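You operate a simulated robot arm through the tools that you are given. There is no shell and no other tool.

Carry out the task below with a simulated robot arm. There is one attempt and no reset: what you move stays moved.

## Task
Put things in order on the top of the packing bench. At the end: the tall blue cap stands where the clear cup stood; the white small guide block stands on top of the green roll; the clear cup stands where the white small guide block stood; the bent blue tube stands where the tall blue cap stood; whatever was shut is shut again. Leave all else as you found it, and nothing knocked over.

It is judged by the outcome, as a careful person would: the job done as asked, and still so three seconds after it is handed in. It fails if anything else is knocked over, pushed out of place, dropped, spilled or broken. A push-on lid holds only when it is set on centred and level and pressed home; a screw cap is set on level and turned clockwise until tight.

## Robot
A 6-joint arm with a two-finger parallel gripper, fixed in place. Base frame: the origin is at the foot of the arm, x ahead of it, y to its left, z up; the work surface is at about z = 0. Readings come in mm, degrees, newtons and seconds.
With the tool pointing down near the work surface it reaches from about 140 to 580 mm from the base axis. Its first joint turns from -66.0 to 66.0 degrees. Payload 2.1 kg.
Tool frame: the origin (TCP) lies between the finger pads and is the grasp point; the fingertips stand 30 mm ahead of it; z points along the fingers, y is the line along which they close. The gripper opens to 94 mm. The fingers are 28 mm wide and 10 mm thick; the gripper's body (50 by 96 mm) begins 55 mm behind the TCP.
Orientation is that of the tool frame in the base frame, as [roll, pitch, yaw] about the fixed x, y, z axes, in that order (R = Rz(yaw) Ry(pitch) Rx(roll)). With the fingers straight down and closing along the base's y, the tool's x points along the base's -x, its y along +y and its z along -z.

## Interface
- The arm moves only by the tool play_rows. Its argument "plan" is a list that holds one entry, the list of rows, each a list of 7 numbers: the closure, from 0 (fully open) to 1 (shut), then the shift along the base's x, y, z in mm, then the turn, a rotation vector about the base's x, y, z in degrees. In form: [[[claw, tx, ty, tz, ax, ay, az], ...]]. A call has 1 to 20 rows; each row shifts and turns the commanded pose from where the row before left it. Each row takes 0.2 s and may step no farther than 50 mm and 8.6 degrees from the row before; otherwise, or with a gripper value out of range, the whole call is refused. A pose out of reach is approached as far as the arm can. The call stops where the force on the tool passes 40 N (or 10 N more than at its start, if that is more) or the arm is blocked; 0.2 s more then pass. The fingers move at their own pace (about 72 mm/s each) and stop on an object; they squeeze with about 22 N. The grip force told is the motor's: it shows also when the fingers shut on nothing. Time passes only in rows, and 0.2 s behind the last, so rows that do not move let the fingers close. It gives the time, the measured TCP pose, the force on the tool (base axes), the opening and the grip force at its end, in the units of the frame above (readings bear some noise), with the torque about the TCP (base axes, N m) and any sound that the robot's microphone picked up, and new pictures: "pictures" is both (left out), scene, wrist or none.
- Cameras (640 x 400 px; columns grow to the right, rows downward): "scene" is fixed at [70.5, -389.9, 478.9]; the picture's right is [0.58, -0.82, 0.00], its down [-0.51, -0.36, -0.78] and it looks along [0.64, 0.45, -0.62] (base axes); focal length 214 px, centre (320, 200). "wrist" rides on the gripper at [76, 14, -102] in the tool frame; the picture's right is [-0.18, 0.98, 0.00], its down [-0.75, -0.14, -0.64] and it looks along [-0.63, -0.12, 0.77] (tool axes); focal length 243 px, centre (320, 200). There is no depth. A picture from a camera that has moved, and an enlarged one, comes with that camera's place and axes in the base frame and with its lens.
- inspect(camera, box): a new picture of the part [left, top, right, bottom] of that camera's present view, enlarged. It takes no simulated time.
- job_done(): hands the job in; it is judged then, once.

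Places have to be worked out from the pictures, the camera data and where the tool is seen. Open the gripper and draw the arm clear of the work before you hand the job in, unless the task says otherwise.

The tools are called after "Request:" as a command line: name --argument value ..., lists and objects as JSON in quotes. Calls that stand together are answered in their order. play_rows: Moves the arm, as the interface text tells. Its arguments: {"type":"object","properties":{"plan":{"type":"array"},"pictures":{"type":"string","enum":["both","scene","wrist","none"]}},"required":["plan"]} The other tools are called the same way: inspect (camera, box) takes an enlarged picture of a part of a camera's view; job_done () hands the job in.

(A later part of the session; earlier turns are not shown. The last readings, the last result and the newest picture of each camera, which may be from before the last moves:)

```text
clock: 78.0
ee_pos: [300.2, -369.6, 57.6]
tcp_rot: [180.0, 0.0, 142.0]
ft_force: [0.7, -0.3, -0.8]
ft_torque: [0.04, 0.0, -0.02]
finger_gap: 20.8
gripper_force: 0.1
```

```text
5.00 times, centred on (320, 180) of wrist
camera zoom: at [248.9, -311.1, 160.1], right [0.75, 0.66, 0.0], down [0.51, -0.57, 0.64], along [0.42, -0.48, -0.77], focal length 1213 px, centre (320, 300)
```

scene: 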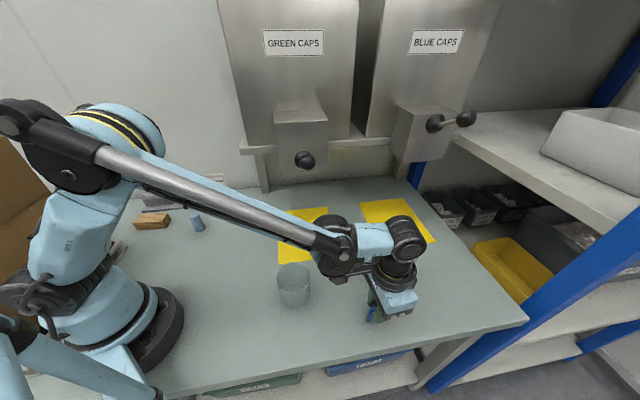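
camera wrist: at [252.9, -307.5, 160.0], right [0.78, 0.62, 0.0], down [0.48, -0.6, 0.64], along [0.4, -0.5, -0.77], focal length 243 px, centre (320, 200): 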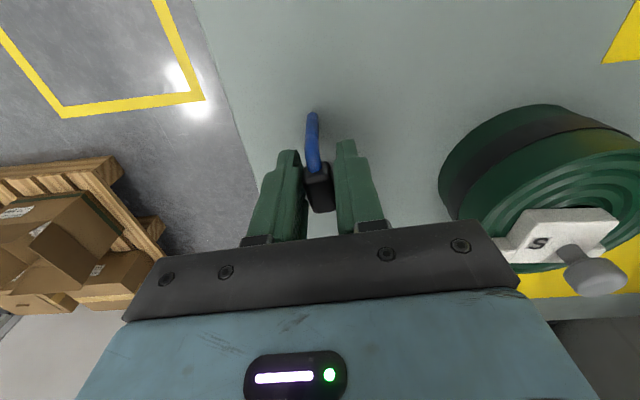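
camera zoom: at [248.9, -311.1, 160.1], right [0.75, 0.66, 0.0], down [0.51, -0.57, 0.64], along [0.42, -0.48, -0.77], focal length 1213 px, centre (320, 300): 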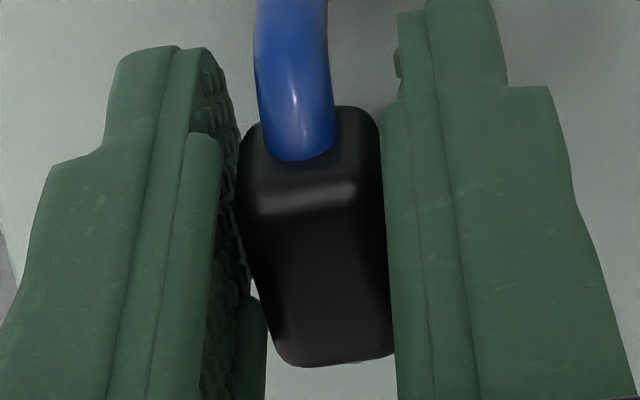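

No visible change in the tube so far. I'll open another small amount and compare again.

Request:
play_rows --plan '[[[0.775, 0, 0, 0, 0, 0, 0], [0.77, 0, 0, 0, 0, 0, 0], [0.765, 0, 0, 0, 0, 0, 0], [0.765, 0, 0, 0, 0, 0, 0], [0.765, 0, 0, 0, 0, 0, 0]]]' --pictures "none"

Request:
inspect --camera "wrist" --box '[295, 100, 345, 170]'

Request:
inspect --camera "wrist" --box '[290, 140, 350, 220]'

```text
clock: 79.2
ee_pos: [300.2, -369.8, 57.3]
tcp_rot: [-180.0, 0.0, 142.0]
ft_force: [0.2, -0.2, 0.6]
ft_torque: [0.02, 0.02, -0.02]
finger_gap: 21.6
gripper_force: 0.0
```

```text
5.71 times, centred on (320, 135) of wrist
camera zoom: at [248.9, -311.1, 160.1], right [0.75, 0.66, 0.0], down [0.51, -0.57, 0.64], along [0.42, -0.48, -0.77], focal length 1386 px, centre (320, 571)
```

zoom: 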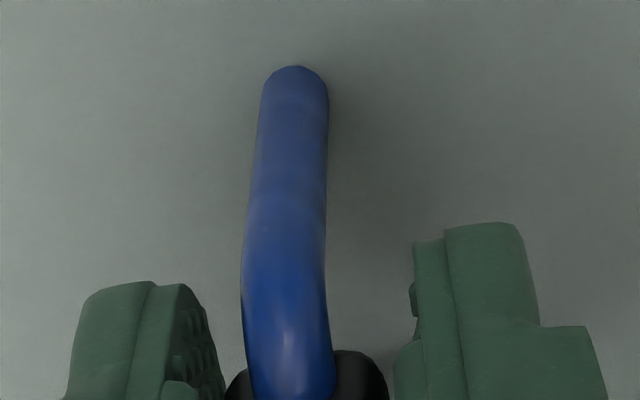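

```text
5.00 times, centred on (320, 180) of wrist
camera zoom: at [248.9, -311.1, 160.1], right [0.75, 0.66, 0.0], down [0.51, -0.57, 0.64], along [0.42, -0.48, -0.77], focal length 1213 px, centre (320, 300)
```

zoom: 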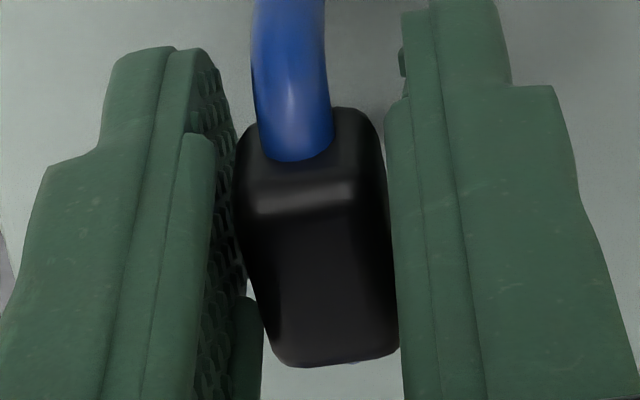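

The sleeve now sits centred with roughly 1 mm clear on both sides. I'll open a bit more and watch whether the tube holds still.

Request:
play_rows --plan '[[[0.76, 0, 0, 0, 0, 0, 0], [0.755, 0, 0, 0, 0, 0, 0], [0.75, 0, 0, 0, 0, 0, 0], [0.75, 0, 0, 0, 0, 0, 0], [0.75, 0, 0, 0, 0, 0, 0]]]' --pictures "none"

Request:
inspect --camera "wrist" --box '[295, 100, 345, 170]'

Request:
inspect --camera "wrist" --box '[290, 140, 350, 220]'

```text
clock: 80.4
ee_pos: [300.3, -368.6, 58.0]
tcp_rot: [-179.9, -0.1, 142.0]
ft_force: [1.0, -0.5, -0.1]
ft_torque: [-0.02, -0.01, 0.0]
finger_gap: 23.7
gripper_force: 0.2
```

```text
5.71 times, centred on (320, 135) of wrist
camera zoom: at [248.9, -311.1, 160.1], right [0.75, 0.66, 0.0], down [0.51, -0.57, 0.64], along [0.42, -0.48, -0.77], focal length 1386 px, centre (320, 571)
```

zoom: 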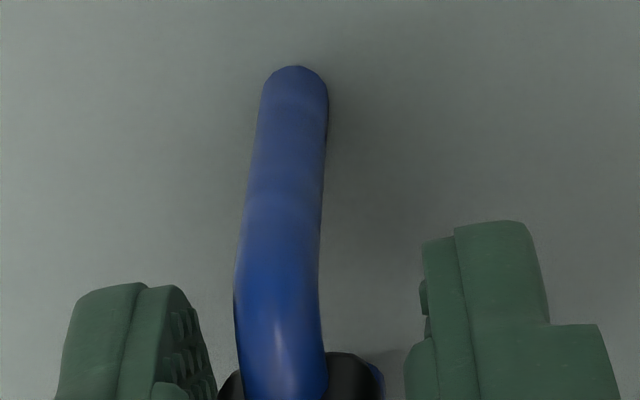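

```text
5.00 times, centred on (320, 180) of wrist
camera zoom: at [248.9, -311.1, 160.1], right [0.75, 0.66, 0.0], down [0.51, -0.57, 0.64], along [0.42, -0.48, -0.77], focal length 1213 px, centre (320, 300)
```

zoom: 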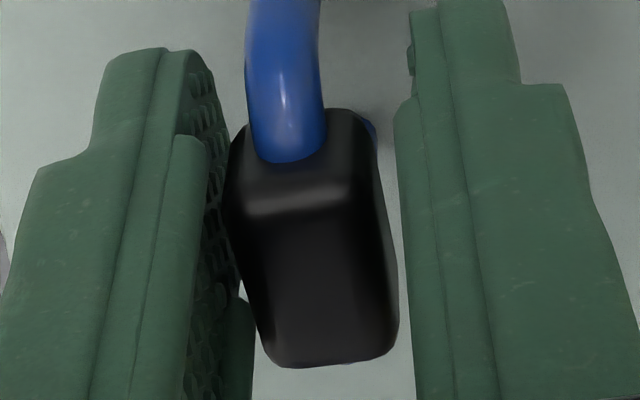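

It is now leaning left on the left pad, so the balance point is narrow. Keeping the pads as safety stops, I'll ease the hand to the right in quarter-millimetre steps so the left pad brings it back toward upright, and look for the point where it stands free.

Request:
play_rows --plan '[[[0.75, 0.154, 0.197, 0, 0, 0, 0], [0.75, 0, 0, 0, 0, 0, 0], [0.75, 0.154, 0.197, 0, 0, 0, 0], [0.75, 0, 0, 0, 0, 0, 0], [0.75, 0, 0, 0, 0, 0, 0]]]' --pictures "none"

Request:
inspect --camera "wrist" --box '[295, 100, 345, 170]'

Request:
inspect --camera "wrist" --box '[290, 140, 350, 220]'

```text
clock: 81.6
ee_pos: [301.1, -369.1, 57.0]
tcp_rot: [-180.0, 0.0, 142.0]
ft_force: [0.0, -0.1, -0.3]
ft_torque: [-0.04, 0.0, 0.03]
finger_gap: 23.4
gripper_force: 0.1
```

```text
5.71 times, centred on (320, 135) of wrist
camera zoom: at [249.5, -310.6, 160.1], right [0.75, 0.66, 0.0], down [0.51, -0.57, 0.64], along [0.42, -0.48, -0.77], focal length 1386 px, centre (320, 571)
```

zoom: 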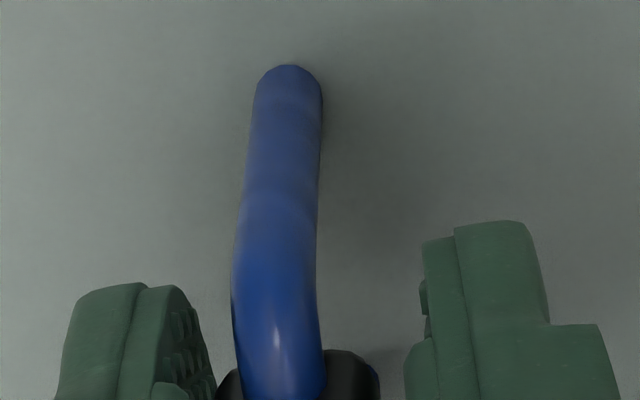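

```text
5.00 times, centred on (320, 180) of wrist
camera zoom: at [249.5, -310.6, 160.1], right [0.75, 0.66, 0.0], down [0.51, -0.57, 0.64], along [0.42, -0.48, -0.77], focal length 1213 px, centre (320, 300)
```

zoom: 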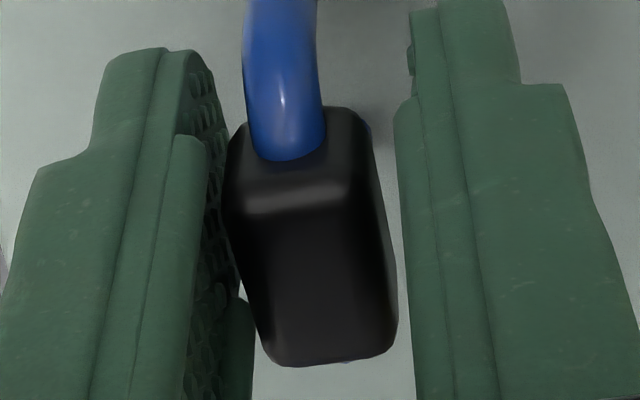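

Lean is down to about -0.3 mm on this measure, and the sleeve is still resting on the left pad. Continuing in smaller steps.

Request:
play_rows --plan '[[[0.75, 0.123, 0.158, 0, 0, 0, 0], [0.75, 0, 0, 0, 0, 0, 0], [0.75, 0, 0, 0, 0, 0, 0], [0.75, 0, 0, 0, 0, 0, 0]]]' --pictures "none"

Request:
inspect --camera "wrist" --box '[295, 100, 345, 170]'

Request:
inspect --camera "wrist" --box '[290, 140, 350, 220]'

```text
clock: 82.6
ee_pos: [300.9, -367.3, 58.2]
tcp_rot: [-180.0, 0.0, 142.0]
ft_force: [-0.3, 0.9, 0.8]
ft_torque: [-0.01, -0.02, -0.02]
finger_gap: 23.4
gripper_force: 0.0
```

```text
5.71 times, centred on (320, 135) of wrist
camera zoom: at [249.4, -310.3, 160.1], right [0.75, 0.66, 0.0], down [0.51, -0.57, 0.64], along [0.42, -0.48, -0.77], focal length 1386 px, centre (320, 571)
```

zoom: 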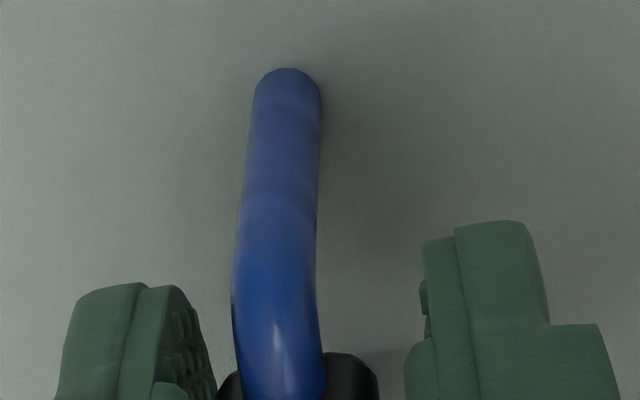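

```text
5.00 times, centred on (320, 180) of wrist
camera zoom: at [249.4, -310.3, 160.1], right [0.75, 0.66, 0.0], down [0.51, -0.57, 0.64], along [0.42, -0.48, -0.77], focal length 1213 px, centre (320, 300)
```

zoom: 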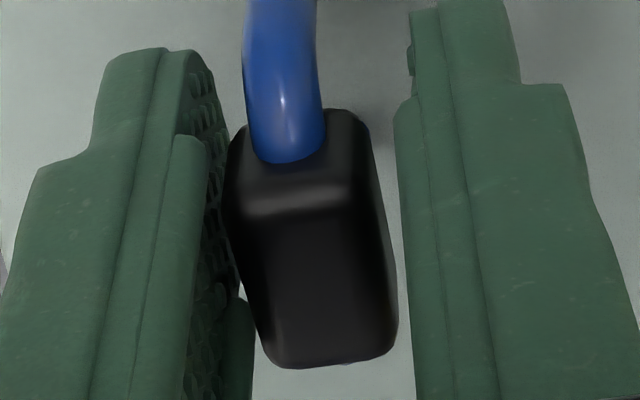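

Still on the left pad at about -0.2. Two more small steps, checking after each.

Request:
play_rows --plan '[[[0.75, 0.185, 0.236, 0, 0, 0, 0], [0.75, 0, 0, 0, 0, 0, 0], [0.75, 0, 0, 0, 0, 0, 0], [0.75, 0, 0, 0, 0, 0, 0]]]' --pictures "none"

Request:
inspect --camera "wrist" --box '[295, 100, 345, 170]'

Request:
inspect --camera "wrist" --box '[290, 140, 350, 220]'

```text
clock: 83.6
ee_pos: [300.5, -367.6, 58.0]
tcp_rot: [-179.9, -0.1, 142.0]
ft_force: [0.6, -0.5, -0.1]
ft_torque: [0.0, -0.02, 0.02]
finger_gap: 23.4
gripper_force: 0.2
```

```text
5.71 times, centred on (320, 135) of wrist
camera zoom: at [249.6, -310.1, 160.1], right [0.75, 0.66, 0.0], down [0.51, -0.57, 0.64], along [0.42, -0.48, -0.77], focal length 1386 px, centre (320, 571)
```

zoom: 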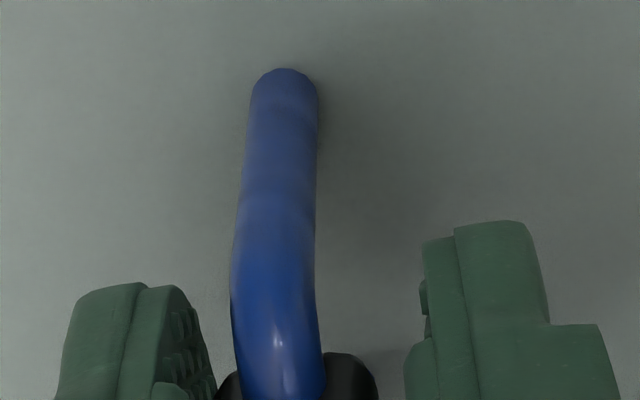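

```text
5.00 times, centred on (320, 180) of wrist
camera zoom: at [249.6, -310.1, 160.1], right [0.75, 0.66, 0.0], down [0.51, -0.57, 0.64], along [0.42, -0.48, -0.77], focal length 1213 px, centre (320, 300)
```

zoom: 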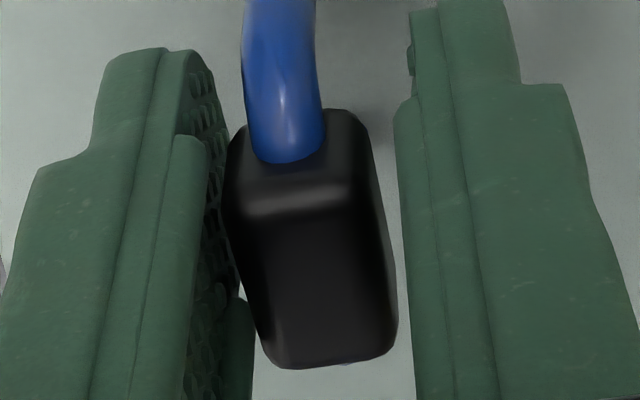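

Lean is about zero on this measure and still touching the left pad. One more 0.2 mm step.

Request:
play_rows --plan '[[[0.75, 0.123, 0.158, 0, 0, 0, 0], [0.75, 0, 0, 0, 0, 0, 0], [0.75, 0, 0, 0, 0, 0, 0], [0.75, 0, 0, 0, 0, 0, 0]]]' --pictures "none"

Request:
inspect --camera "wrist" --box '[295, 100, 345, 170]'

Request:
inspect --camera "wrist" --box '[290, 140, 350, 220]'

```text
clock: 84.6
ee_pos: [301.7, -368.5, 57.2]
tcp_rot: [179.9, 0.0, 142.0]
ft_force: [0.0, 0.3, -0.5]
ft_torque: [0.0, 0.02, -0.01]
finger_gap: 23.5
gripper_force: 0.0
```

```text
5.71 times, centred on (320, 135) of wrist
camera zoom: at [249.8, -309.7, 160.0], right [0.75, 0.66, 0.0], down [0.51, -0.57, 0.64], along [0.42, -0.48, -0.77], focal length 1386 px, centre (320, 571)
```

zoom: 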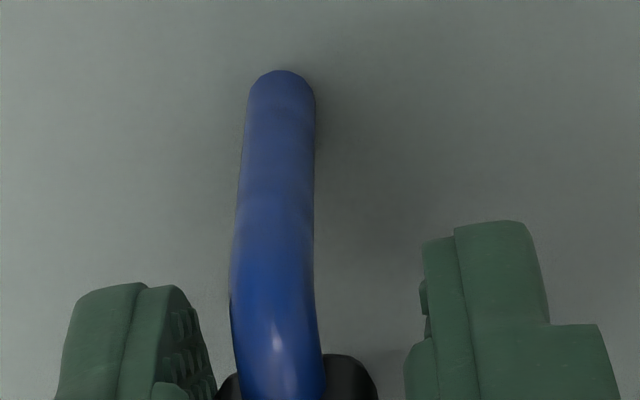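

```text
5.00 times, centred on (320, 180) of wrist
camera zoom: at [249.8, -309.7, 160.0], right [0.75, 0.66, 0.0], down [0.51, -0.57, 0.64], along [0.42, -0.48, -0.77], focal length 1213 px, centre (320, 300)
```

zoom: 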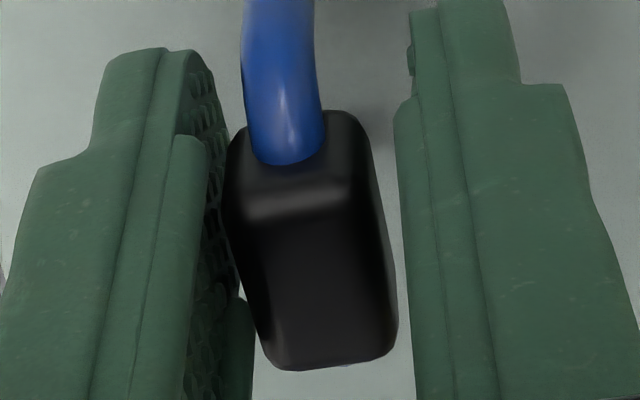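

Near upright now (about +0.3 on a measure where the free-standing tube read about +0.4). One more very small step.

Request:
play_rows --plan '[[[0.75, 0.092, 0.118, 0, 0, 0, 0], [0.75, 0, 0, 0, 0, 0, 0], [0.75, 0, 0, 0, 0, 0, 0], [0.75, 0, 0, 0, 0, 0, 0]]]' --pictures "none"

Request:
inspect --camera "wrist" --box '[295, 100, 345, 170]'

Request:
inspect --camera "wrist" --box '[290, 140, 350, 220]'

```text
clock: 85.6
ee_pos: [301.2, -367.9, 57.5]
tcp_rot: [-179.9, -0.1, 142.0]
ft_force: [0.8, 0.0, -0.3]
ft_torque: [0.02, 0.01, 0.01]
finger_gap: 23.5
gripper_force: 0.1
```

```text
5.71 times, centred on (320, 135) of wrist
camera zoom: at [249.8, -309.5, 160.2], right [0.75, 0.66, 0.0], down [0.51, -0.57, 0.64], along [0.42, -0.48, -0.77], focal length 1386 px, centre (320, 571)
```

zoom: 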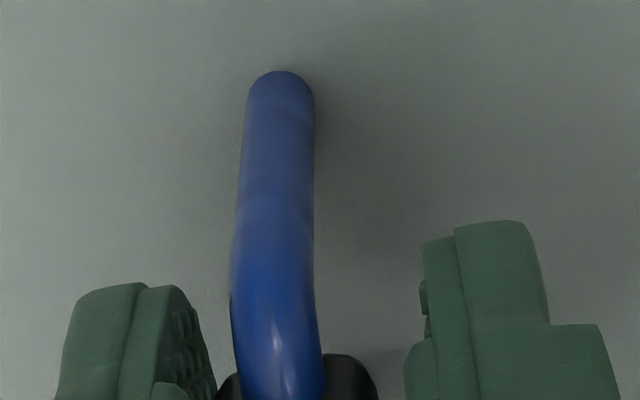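

```text
5.00 times, centred on (320, 180) of wrist
camera zoom: at [249.8, -309.5, 160.2], right [0.75, 0.66, 0.0], down [0.51, -0.57, 0.64], along [0.42, -0.48, -0.77], focal length 1213 px, centre (320, 300)
```

zoom: 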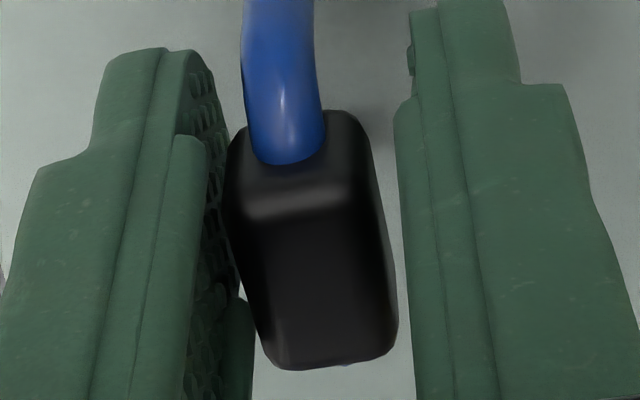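

Still touching the left pad; another 0.15 mm.

Request:
play_rows --plan '[[[0.75, 0.092, 0.118, 0, 0, 0, 0], [0.75, 0, 0, 0, 0, 0, 0], [0.75, 0, 0, 0, 0, 0, 0], [0.75, 0, 0, 0, 0, 0, 0]]]' --pictures "none"

Request:
inspect --camera "wrist" --box '[295, 100, 345, 170]'

Request:
inspect --camera "wrist" --box '[290, 140, 350, 220]'

```text
clock: 86.6
ee_pos: [301.3, -367.6, 56.8]
tcp_rot: [-179.9, 0.1, 142.0]
ft_force: [0.4, 0.6, 0.1]
ft_torque: [0.0, -0.01, -0.01]
finger_gap: 23.6
gripper_force: 0.1
```

```text
5.71 times, centred on (320, 135) of wrist
camera zoom: at [250.0, -309.3, 160.3], right [0.75, 0.66, 0.0], down [0.51, -0.57, 0.64], along [0.42, -0.48, -0.77], focal length 1386 px, centre (320, 571)
```

zoom: 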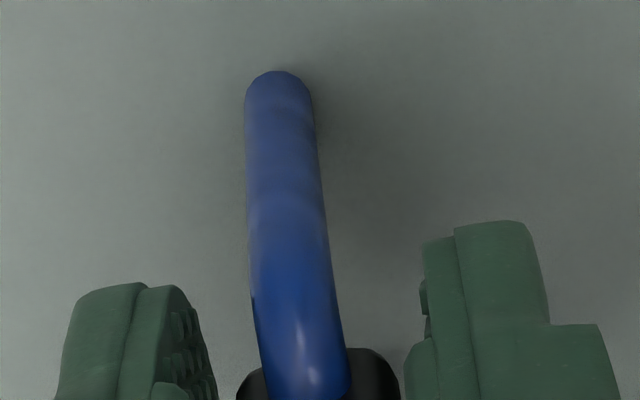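

```text
5.00 times, centred on (320, 180) of wrist
camera zoom: at [250.0, -309.3, 160.3], right [0.75, 0.66, 0.0], down [0.51, -0.57, 0.64], along [0.42, -0.48, -0.77], focal length 1213 px, centre (320, 300)
```

zoom: 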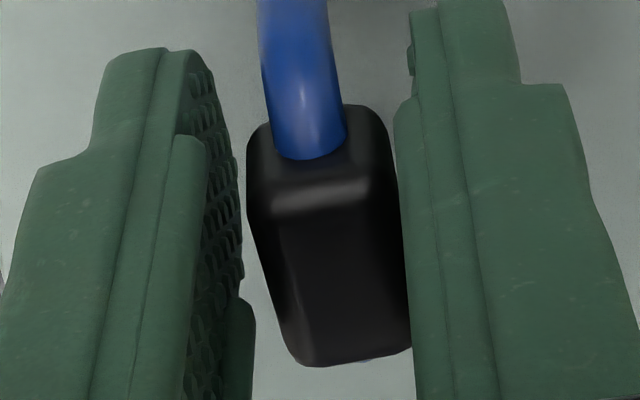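

It flipped to the right pad, so the free balance point lies between these two positions and is very narrow. I'll look closely at the visible foot to understand how the tube rests on the table.

Request:
inspect --camera "scene" --box '[358, 290, 382, 310]'

Request:
inspect --camera "scene" --box '[350, 270, 410, 325]'

Request:
inspect --camera "wrist" --box '[300, 105, 332, 125]'

```text
16.00 times, centred on (370, 300) of scene
camera zoom: at [70.5, -389.9, 478.9], right [0.58, -0.82, 0.0], down [-0.51, -0.36, -0.78], along [0.64, 0.45, -0.62], focal length 3432 px, centre (-480, -1400)
```

zoom: 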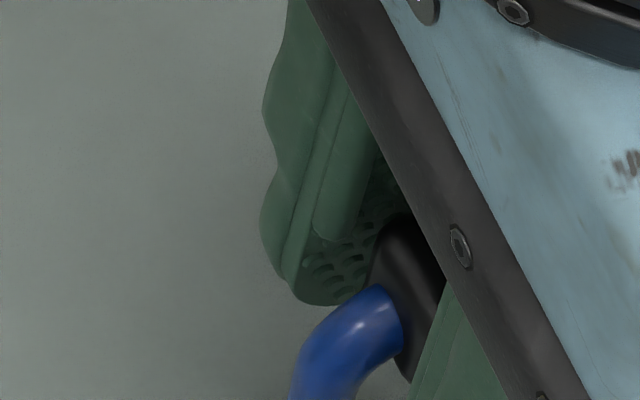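

```text
7.27 times, centred on (380, 298) of scene
camera zoom: at [70.5, -389.9, 478.9], right [0.58, -0.82, 0.0], down [-0.51, -0.36, -0.78], along [0.64, 0.45, -0.62], focal length 1560 px, centre (-116, -509)
```

zoom: 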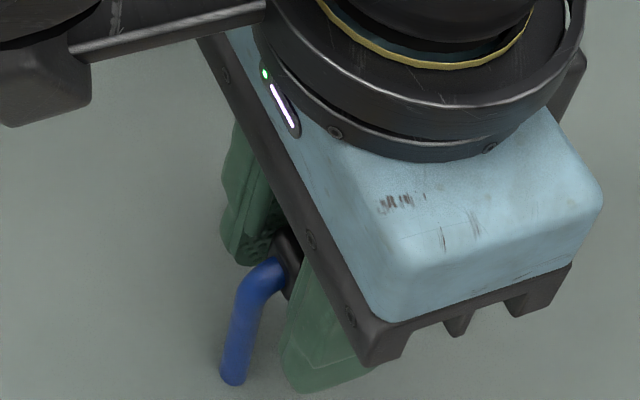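

```text
16.00 times, centred on (316, 115) of wrist
camera zoom: at [250.0, -309.3, 160.3], right [0.75, 0.66, 0.0], down [0.51, -0.57, 0.64], along [0.42, -0.48, -0.77], focal length 3882 px, centre (384, 1560)
```

zoom: 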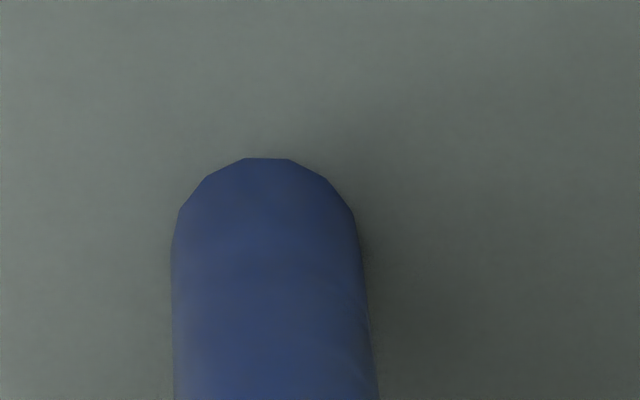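

The leg ends are flat but the balance window is tiny. I'll now approach from the right side with the right pad, stopping just at upright, and test whether it stays when the pad is withdrawn.

Request:
play_rows --plan '[[[0.75, -0.154, -0.197, 0, 0, 0, 0], [0.75, -0.154, -0.197, 0, 0, 0, 0], [0.75, -0.154, -0.197, 0, 0, 0, 0], [0.75, -0.154, -0.197, 0, 0, 0, 0], [0.75, 0, 0, 0, 0, 0, 0], [0.75, 0, 0, 0, 0, 0, 0]]]' --pictures "none"

Request:
inspect --camera "wrist" --box '[295, 100, 345, 170]'

Request:
inspect --camera "wrist" --box '[290, 140, 350, 220]'

```text
clock: 88.0
ee_pos: [300.3, -367.9, 57.0]
tcp_rot: [-179.9, 0.0, 142.0]
ft_force: [-0.3, -0.1, -0.9]
ft_torque: [0.0, -0.04, -0.03]
finger_gap: 23.5
gripper_force: 0.1
```

```text
5.71 times, centred on (320, 135) of wrist
camera zoom: at [248.9, -310.5, 160.1], right [0.75, 0.66, 0.0], down [0.51, -0.57, 0.64], along [0.42, -0.48, -0.77], focal length 1386 px, centre (320, 571)
```

zoom: 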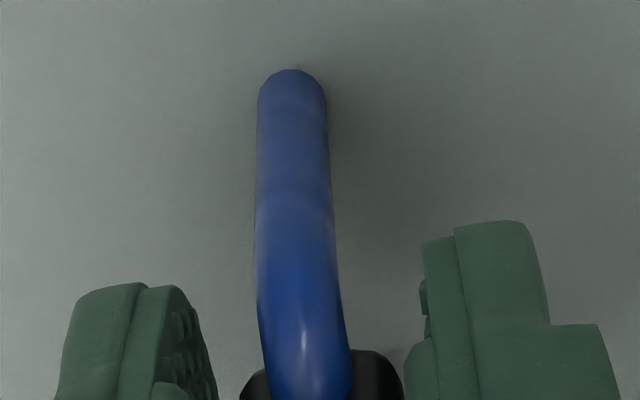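

```text
5.00 times, centred on (320, 180) of wrist
camera zoom: at [248.9, -310.5, 160.1], right [0.75, 0.66, 0.0], down [0.51, -0.57, 0.64], along [0.42, -0.48, -0.77], focal length 1213 px, centre (320, 300)
```

zoom: 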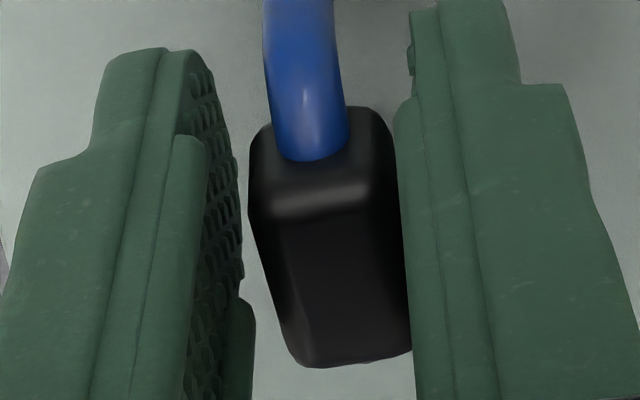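

Lean is about +1.3 on the right pad now. Continuing left in quarter-millimetre steps.

Request:
play_rows --plan '[[[0.75, -0.154, -0.197, 0, 0, 0, 0], [0.75, 0, 0, 0, 0, 0, 0], [0.75, -0.154, -0.197, 0, 0, 0, 0], [0.75, 0, 0, 0, 0, 0, 0], [0.75, 0, 0, 0, 0, 0, 0]]]' --pictures "none"

Request:
inspect --camera "wrist" --box '[295, 100, 345, 170]'

Request:
inspect --camera "wrist" --box '[290, 140, 350, 220]'

```text
clock: 89.2
ee_pos: [301.1, -369.0, 56.7]
tcp_rot: [-179.9, 0.0, 142.0]
ft_force: [0.4, 0.1, 0.2]
ft_torque: [-0.01, -0.02, 0.02]
finger_gap: 23.5
gripper_force: 0.1
```

```text
5.71 times, centred on (320, 135) of wrist
camera zoom: at [248.5, -311.0, 160.1], right [0.75, 0.66, 0.0], down [0.51, -0.57, 0.64], along [0.42, -0.48, -0.77], focal length 1386 px, centre (320, 571)
```

zoom: 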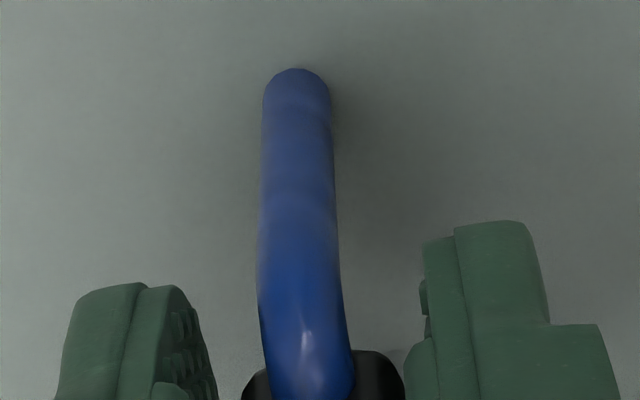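

```text
5.00 times, centred on (320, 180) of wrist
camera zoom: at [248.5, -311.0, 160.1], right [0.75, 0.66, 0.0], down [0.51, -0.57, 0.64], along [0.42, -0.48, -0.77], focal length 1213 px, centre (320, 300)
```

zoom: 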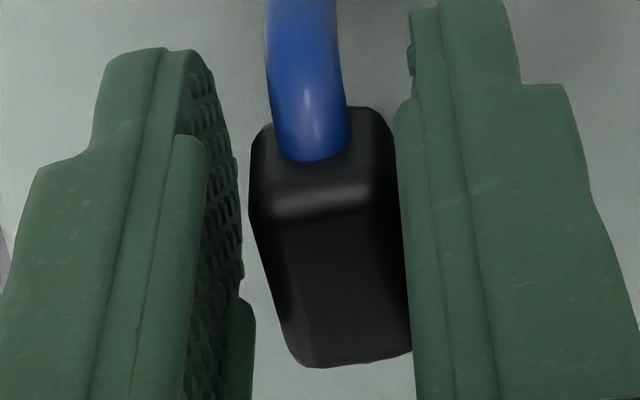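

Now about +0.8, still on the right pad. Continuing in 0.15 mm steps.

Request:
play_rows --plan '[[[0.75, -0.092, -0.118, 0, 0, 0, 0], [0.75, 0, 0, 0, 0, 0, 0], [0.75, 0, 0, 0, 0, 0, 0]]]' --pictures "none"

Request:
inspect --camera "wrist" --box '[295, 100, 345, 170]'

```text
clock: 90.0
ee_pos: [299.6, -368.7, 56.8]
tcp_rot: [-179.9, 0.0, 142.1]
ft_force: [0.6, 0.4, -0.7]
ft_torque: [0.0, 0.03, -0.03]
finger_gap: 23.4
gripper_force: 0.2
```

```text
5.71 times, centred on (320, 135) of wrist
camera zoom: at [248.5, -311.0, 160.2], right [0.75, 0.66, 0.0], down [0.51, -0.57, 0.64], along [0.42, -0.48, -0.77], focal length 1386 px, centre (320, 571)
```

zoom: 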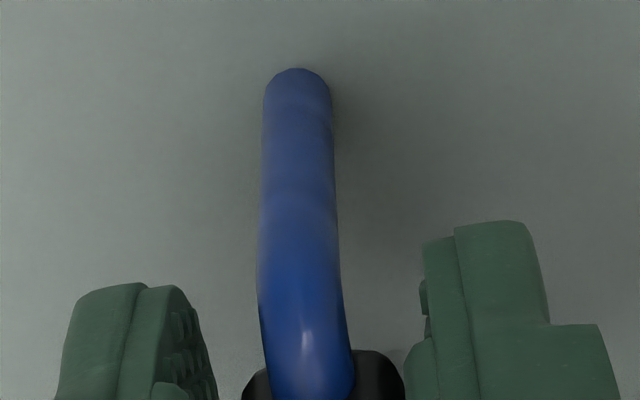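

About +0.65. Another 0.15 mm.

Request:
play_rows --plan '[[[0.75, -0.092, -0.118, 0, 0, 0, 0], [0.75, 0, 0, 0, 0, 0, 0], [0.75, 0, 0, 0, 0, 0, 0]]]' --pictures "none"

Request:
inspect --camera "wrist" --box '[295, 100, 345, 170]'

```text
clock: 90.8
ee_pos: [299.3, -369.4, 57.2]
tcp_rot: [180.0, 0.0, 142.1]
ft_force: [-0.8, 0.1, -0.7]
ft_torque: [0.01, 0.0, -0.02]
finger_gap: 23.5
gripper_force: 0.1
```

```text
5.71 times, centred on (320, 135) of wrist
camera zoom: at [248.6, -311.0, 160.1], right [0.75, 0.66, 0.0], down [0.51, -0.57, 0.64], along [0.42, -0.48, -0.77], focal length 1386 px, centre (320, 571)
```

zoom: 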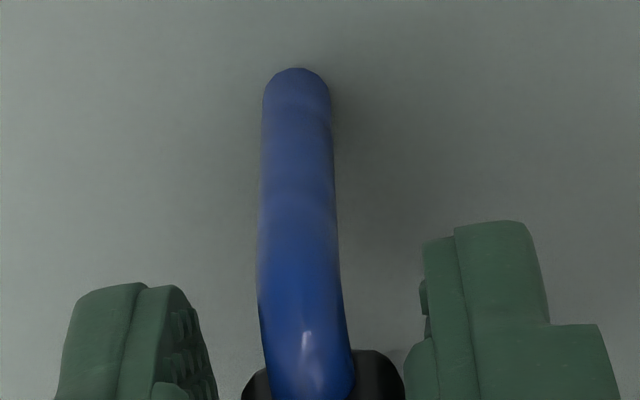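

The hand barely moved on that step. I'll command another 0.2 mm.

Request:
play_rows --plan '[[[0.75, -0.123, -0.158, 0, 0, 0, 0], [0.75, 0, 0, 0, 0, 0, 0], [0.75, 0, 0, 0, 0, 0, 0]]]' --pictures "none"

Request:
inspect --camera "wrist" --box '[295, 100, 345, 170]'

```text
clock: 91.6
ee_pos: [300.4, -369.6, 56.8]
tcp_rot: [-179.9, 0.0, 142.0]
ft_force: [0.4, 0.5, 0.6]
ft_torque: [-0.03, -0.04, -0.01]
finger_gap: 23.3
gripper_force: 0.1
```

```text
5.71 times, centred on (320, 135) of wrist
camera zoom: at [248.4, -311.2, 160.1], right [0.75, 0.66, 0.0], down [0.51, -0.57, 0.64], along [0.42, -0.48, -0.77], focal length 1386 px, centre (320, 571)
```

zoom: 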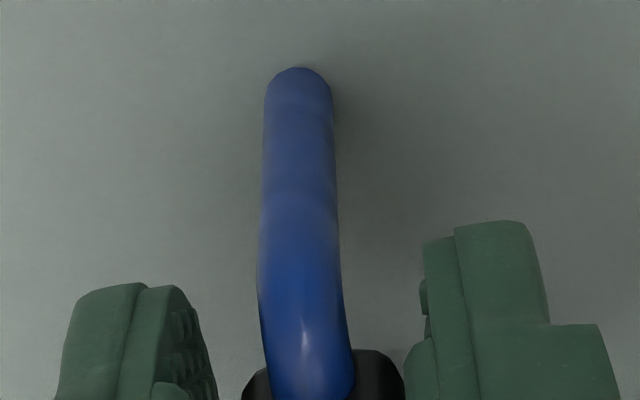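

About +0.55 now, still on the right pad. Another 0.15 mm.

Request:
play_rows --plan '[[[0.75, -0.092, -0.118, 0, 0, 0, 0], [0.75, 0, 0, 0, 0, 0, 0], [0.75, 0, 0, 0, 0, 0, 0]]]' --pictures "none"

Request:
inspect --camera "wrist" --box '[295, 100, 345, 170]'

Request:
inspect --camera "wrist" --box '[290, 140, 350, 220]'

```text
clock: 92.4
ee_pos: [300.3, -370.1, 57.1]
tcp_rot: [-180.0, 0.0, 142.1]
ft_force: [-0.4, -0.8, 0.5]
ft_torque: [0.0, -0.02, -0.01]
finger_gap: 23.4
gripper_force: 0.1
```

```text
5.71 times, centred on (320, 135) of wrist
camera zoom: at [248.3, -311.2, 160.3], right [0.75, 0.66, 0.0], down [0.51, -0.57, 0.64], along [0.42, -0.48, -0.77], focal length 1386 px, centre (320, 571)
```

zoom: 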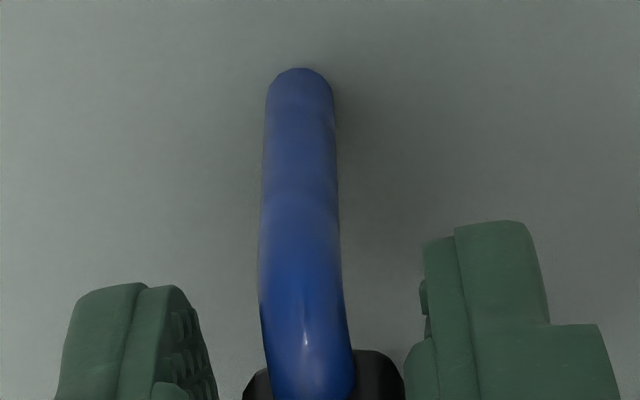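

```text
5.00 times, centred on (320, 180) of wrist
camera zoom: at [248.3, -311.2, 160.3], right [0.75, 0.66, 0.0], down [0.51, -0.57, 0.64], along [0.42, -0.48, -0.77], focal length 1213 px, centre (320, 300)
```

zoom: 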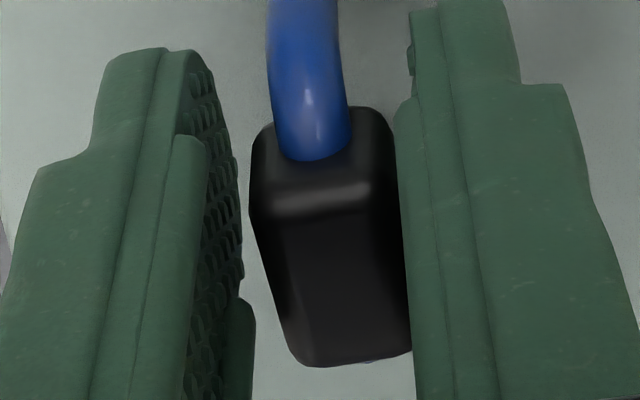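

About +0.5 now, close to the balance point. One more tiny step, then I'll test by drawing the pads back slightly.

Request:
play_rows --plan '[[[0.75, -0.062, -0.079, 0, 0, 0, 0], [0.75, 0, 0, 0, 0, 0, 0], [0.75, 0, 0, 0, 0, 0, 0]]]' --pictures "none"

Request:
inspect --camera "wrist" --box '[295, 100, 345, 170]'

Request:
inspect --camera "wrist" --box '[290, 140, 350, 220]'

```text
clock: 93.2
ee_pos: [298.5, -369.8, 56.9]
tcp_rot: [180.0, 0.0, 142.0]
ft_force: [-0.4, 0.1, -0.6]
ft_torque: [-0.01, 0.01, 0.01]
finger_gap: 23.7
gripper_force: 0.1
```

```text
5.71 times, centred on (320, 135) of wrist
camera zoom: at [248.2, -311.5, 160.2], right [0.75, 0.66, 0.0], down [0.51, -0.57, 0.64], along [0.42, -0.48, -0.77], focal length 1386 px, centre (320, 571)
```

zoom: 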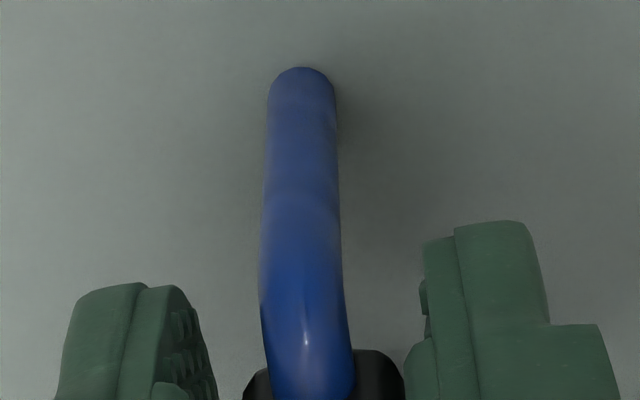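

```text
5.00 times, centred on (320, 180) of wrist
camera zoom: at [248.2, -311.5, 160.2], right [0.75, 0.66, 0.0], down [0.51, -0.57, 0.64], along [0.42, -0.48, -0.77], focal length 1213 px, centre (320, 300)
```

zoom: 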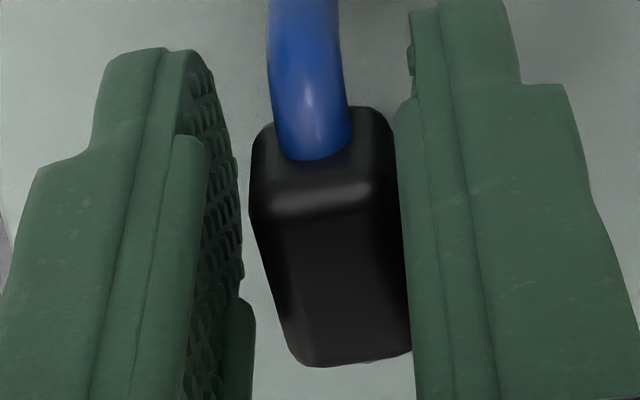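

At about +0.23 it still hasn't flipped left, while from the other side it held at +0.4, so there is a stable window here. I'll draw the pads back slightly and see if it stays put.

Request:
play_rows --plan '[[[0.747, 0, 0, 0, 0, 0, 0], [0.744, 0, 0, 0, 0, 0, 0], [0.741, 0, 0, 0, 0, 0, 0], [0.738, 0, 0, 0, 0, 0, 0], [0.735, 0, 0, 0, 0, 0, 0], [0.735, 0, 0, 0, 0, 0, 0]]]' --pictures "none"

Request:
inspect --camera "wrist" --box '[295, 100, 345, 170]'

Request:
inspect --camera "wrist" --box '[290, 140, 350, 220]'

```text
clock: 94.6
ee_pos: [300.2, -369.3, 57.0]
tcp_rot: [-180.0, 0.0, 142.0]
ft_force: [-0.1, 0.4, -0.1]
ft_torque: [0.01, 0.0, -0.01]
finger_gap: 24.8
gripper_force: 0.0
```

```text
5.71 times, centred on (320, 135) of wrist
camera zoom: at [248.2, -311.5, 160.2], right [0.75, 0.66, 0.0], down [0.51, -0.57, 0.64], along [0.42, -0.48, -0.77], focal length 1386 px, centre (320, 571)
```

zoom: 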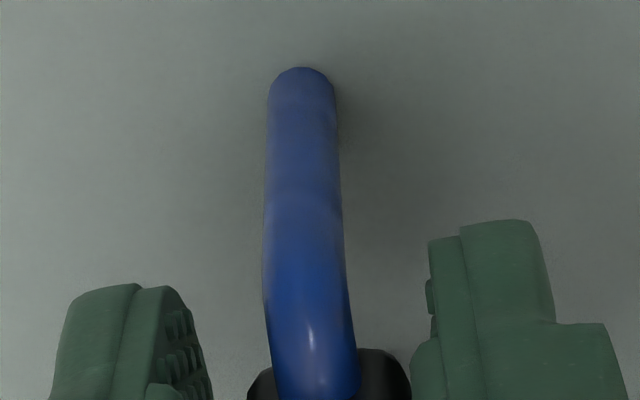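

```text
5.00 times, centred on (320, 180) of wrist
camera zoom: at [248.2, -311.5, 160.2], right [0.75, 0.66, 0.0], down [0.51, -0.57, 0.64], along [0.42, -0.48, -0.77], focal length 1213 px, centre (320, 300)
```

zoom: 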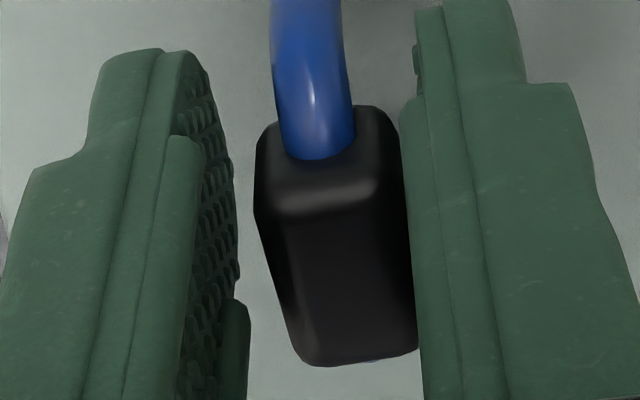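

It followed the right pad again, so I'm still just right of the balance window. I'll tip it across to the left pad and creep up to upright from that side, testing by backing off at each small step.

Request:
play_rows --plan '[[[0.74, 0, 0, 0, 0, 0, 0], [0.745, 0, 0, 0, 0, 0, 0], [0.75, 0, 0, 0, 0, 0, 0], [0.75, -0.123, -0.158, 0, 0, 0, 0], [0.75, 0, 0, 0, 0, 0, 0], [0.75, -0.123, -0.158, 0, 0, 0, 0], [0.75, 0, 0, 0, 0, 0, 0], [0.75, 0, 0, 0, 0, 0, 0]]]' --pictures "none"

Request:
inspect --camera "wrist" --box '[295, 100, 345, 170]'

Request:
inspect --camera "wrist" --box '[290, 140, 350, 220]'

```text
clock: 96.4
ee_pos: [299.1, -370.2, 56.5]
tcp_rot: [-180.0, -0.1, 142.1]
ft_force: [0.6, 0.0, -0.2]
ft_torque: [0.01, 0.0, -0.03]
finger_gap: 23.3
gripper_force: 0.1
```

```text
5.71 times, centred on (320, 135) of wrist
camera zoom: at [247.8, -312.0, 160.3], right [0.75, 0.66, 0.0], down [0.51, -0.57, 0.64], along [0.42, -0.48, -0.77], focal length 1386 px, centre (320, 571)
```

zoom: 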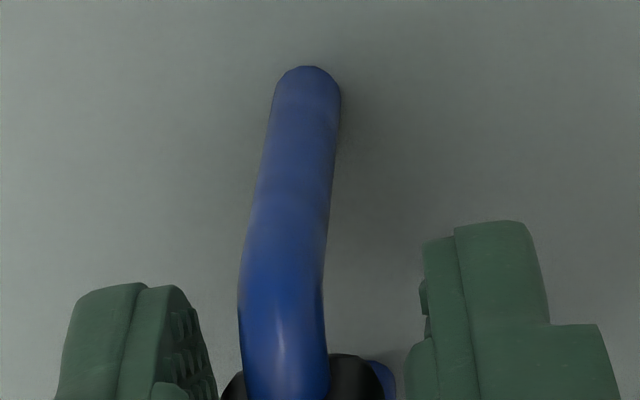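

```text
5.00 times, centred on (320, 180) of wrist
camera zoom: at [247.8, -312.0, 160.3], right [0.75, 0.66, 0.0], down [0.51, -0.57, 0.64], along [0.42, -0.48, -0.77], focal length 1213 px, centre (320, 300)
```

zoom: 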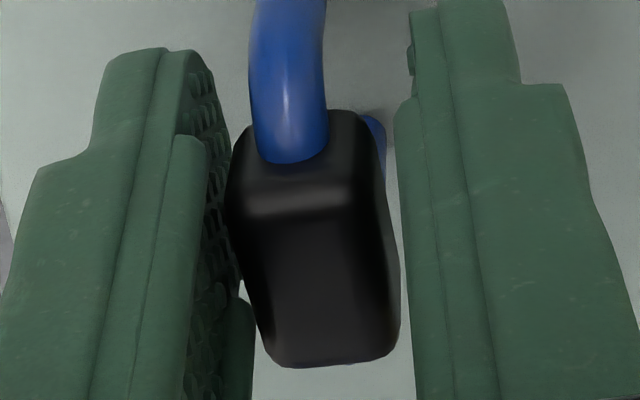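

It tipped to the left pad, so the balance point is between these. I'll creep back to the right with the left pad and check.

Request:
play_rows --plan '[[[0.75, 0.154, 0.197, 0, 0, 0, 0], [0.75, 0.154, 0.197, 0, 0, 0, 0], [0.75, 0.154, 0.197, 0, 0, 0, 0], [0.75, 0.154, 0.197, 0, 0, 0, 0], [0.75, 0.154, 0.197, 0, 0, 0, 0], [0.75, 0.154, 0.197, 0, 0, 0, 0], [0.75, 0, 0, 0, 0, 0, 0], [0.75, 0, 0, 0, 0, 0, 0]]]' --pictures "none"

Request:
inspect --camera "wrist" --box '[295, 100, 345, 170]'

Request:
inspect --camera "wrist" --box '[290, 140, 350, 220]'

```text
clock: 98.2
ee_pos: [300.5, -369.0, 56.9]
tcp_rot: [-180.0, 0.0, 142.0]
ft_force: [0.0, 0.3, -0.9]
ft_torque: [-0.03, -0.05, 0.0]
finger_gap: 23.7
gripper_force: 0.1
```

```text
5.71 times, centred on (320, 135) of wrist
camera zoom: at [249.3, -310.8, 160.2], right [0.75, 0.66, 0.0], down [0.51, -0.57, 0.64], along [0.42, -0.48, -0.77], focal length 1386 px, centre (320, 571)
```

zoom: 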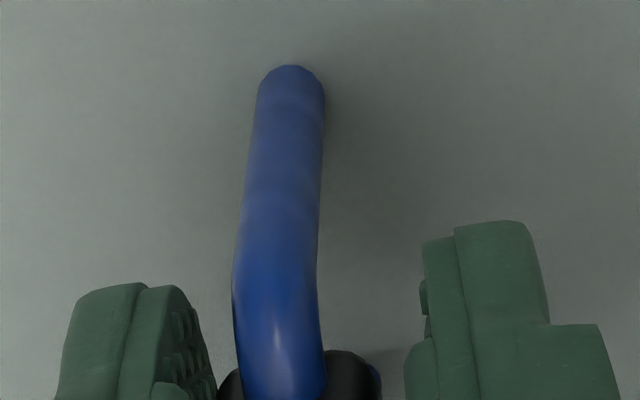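

```text
5.00 times, centred on (320, 180) of wrist
camera zoom: at [249.3, -310.8, 160.2], right [0.75, 0.66, 0.0], down [0.51, -0.57, 0.64], along [0.42, -0.48, -0.77], focal length 1213 px, centre (320, 300)
```

zoom: 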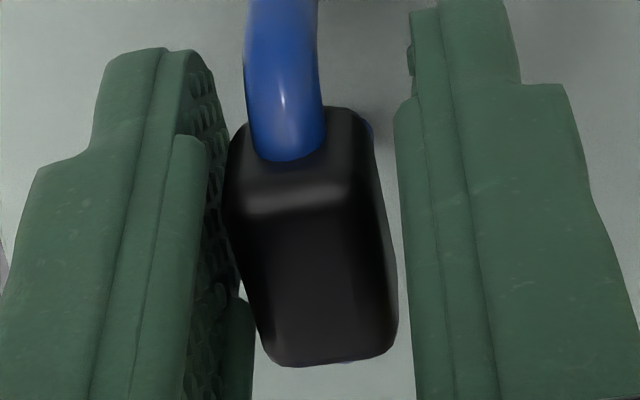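

Still left of balance (about -0.6). A few more small steps.

Request:
play_rows --plan '[[[0.75, 0.154, 0.197, 0, 0, 0, 0], [0.75, 0, 0, 0, 0, 0, 0], [0.75, 0.154, 0.197, 0, 0, 0, 0], [0.75, 0, 0, 0, 0, 0, 0], [0.75, 0, 0, 0, 0, 0, 0]]]' --pictures "none"

Request:
inspect --camera "wrist" --box '[295, 100, 345, 170]'

Request:
inspect --camera "wrist" --box '[300, 150, 332, 170]'

```text
clock: 99.4
ee_pos: [300.9, -369.3, 56.4]
tcp_rot: [180.0, 0.1, 142.0]
ft_force: [-0.1, 0.4, -0.7]
ft_torque: [0.01, 0.02, -0.01]
finger_gap: 23.2
gripper_force: 0.1
```

```text
5.71 times, centred on (320, 135) of wrist
camera zoom: at [249.5, -310.5, 160.0], right [0.75, 0.66, 0.0], down [0.51, -0.57, 0.64], along [0.42, -0.48, -0.77], focal length 1386 px, centre (320, 571)
```

zoom: 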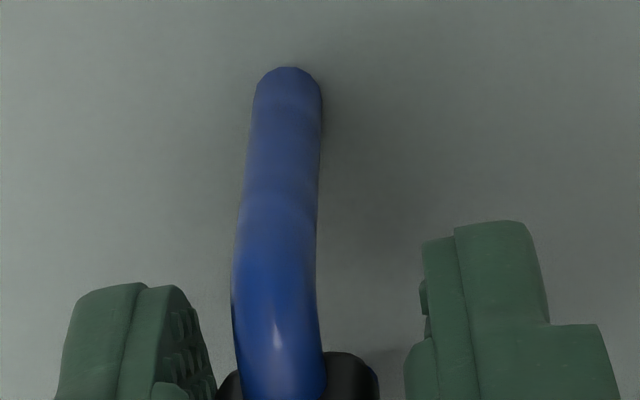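

```text
16.00 times, centred on (316, 160) of wrist
camera zoom: at [249.5, -310.5, 160.0], right [0.75, 0.66, 0.0], down [0.51, -0.57, 0.64], along [0.42, -0.48, -0.77], focal length 3882 px, centre (384, 840)
```

zoom: 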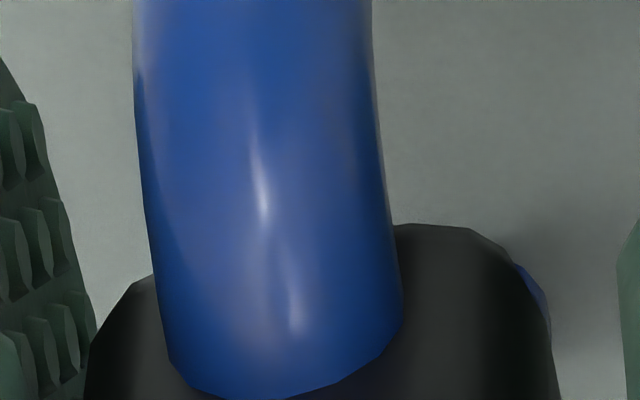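

Now about -0.3 and touching the left pad. I can track the sleeve against the pad at this zoom, so I'll keep creeping.

Request:
play_rows --plan '[[[0.75, 0.154, 0.197, 0, 0, 0, 0], [0.75, 0, 0, 0, 0, 0, 0], [0.75, 0, 0, 0, 0, 0, 0]]]' --pictures "none"

Request:
inspect --camera "wrist" --box '[295, 100, 345, 170]'

Request:
inspect --camera "wrist" --box '[300, 150, 332, 170]'

```text
clock: 100.2
ee_pos: [301.9, -367.2, 58.3]
tcp_rot: [180.0, 0.0, 142.1]
ft_force: [0.3, 0.7, -0.2]
ft_torque: [-0.05, 0.01, 0.0]
finger_gap: 23.4
gripper_force: 0.2
```

```text
5.71 times, centred on (320, 135) of wrist
camera zoom: at [249.7, -310.2, 160.1], right [0.75, 0.66, 0.0], down [0.51, -0.57, 0.64], along [0.42, -0.48, -0.77], focal length 1386 px, centre (320, 571)
```

zoom: 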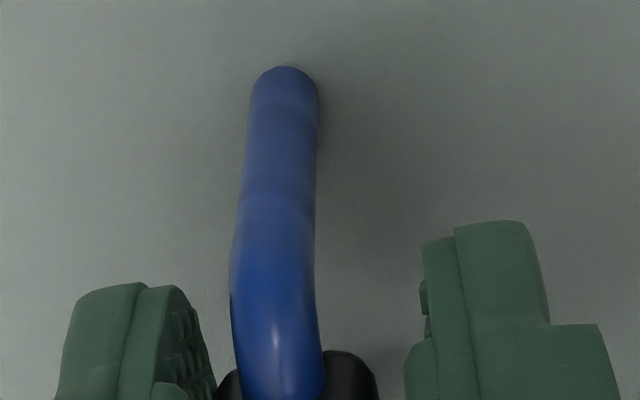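

```text
16.00 times, centred on (316, 160) of wrist
camera zoom: at [249.7, -310.2, 160.1], right [0.75, 0.66, 0.0], down [0.51, -0.57, 0.64], along [0.42, -0.48, -0.77], focal length 3882 px, centre (384, 840)
```

zoom: 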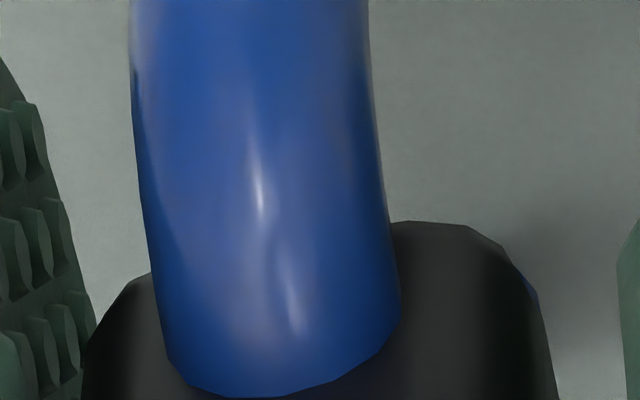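

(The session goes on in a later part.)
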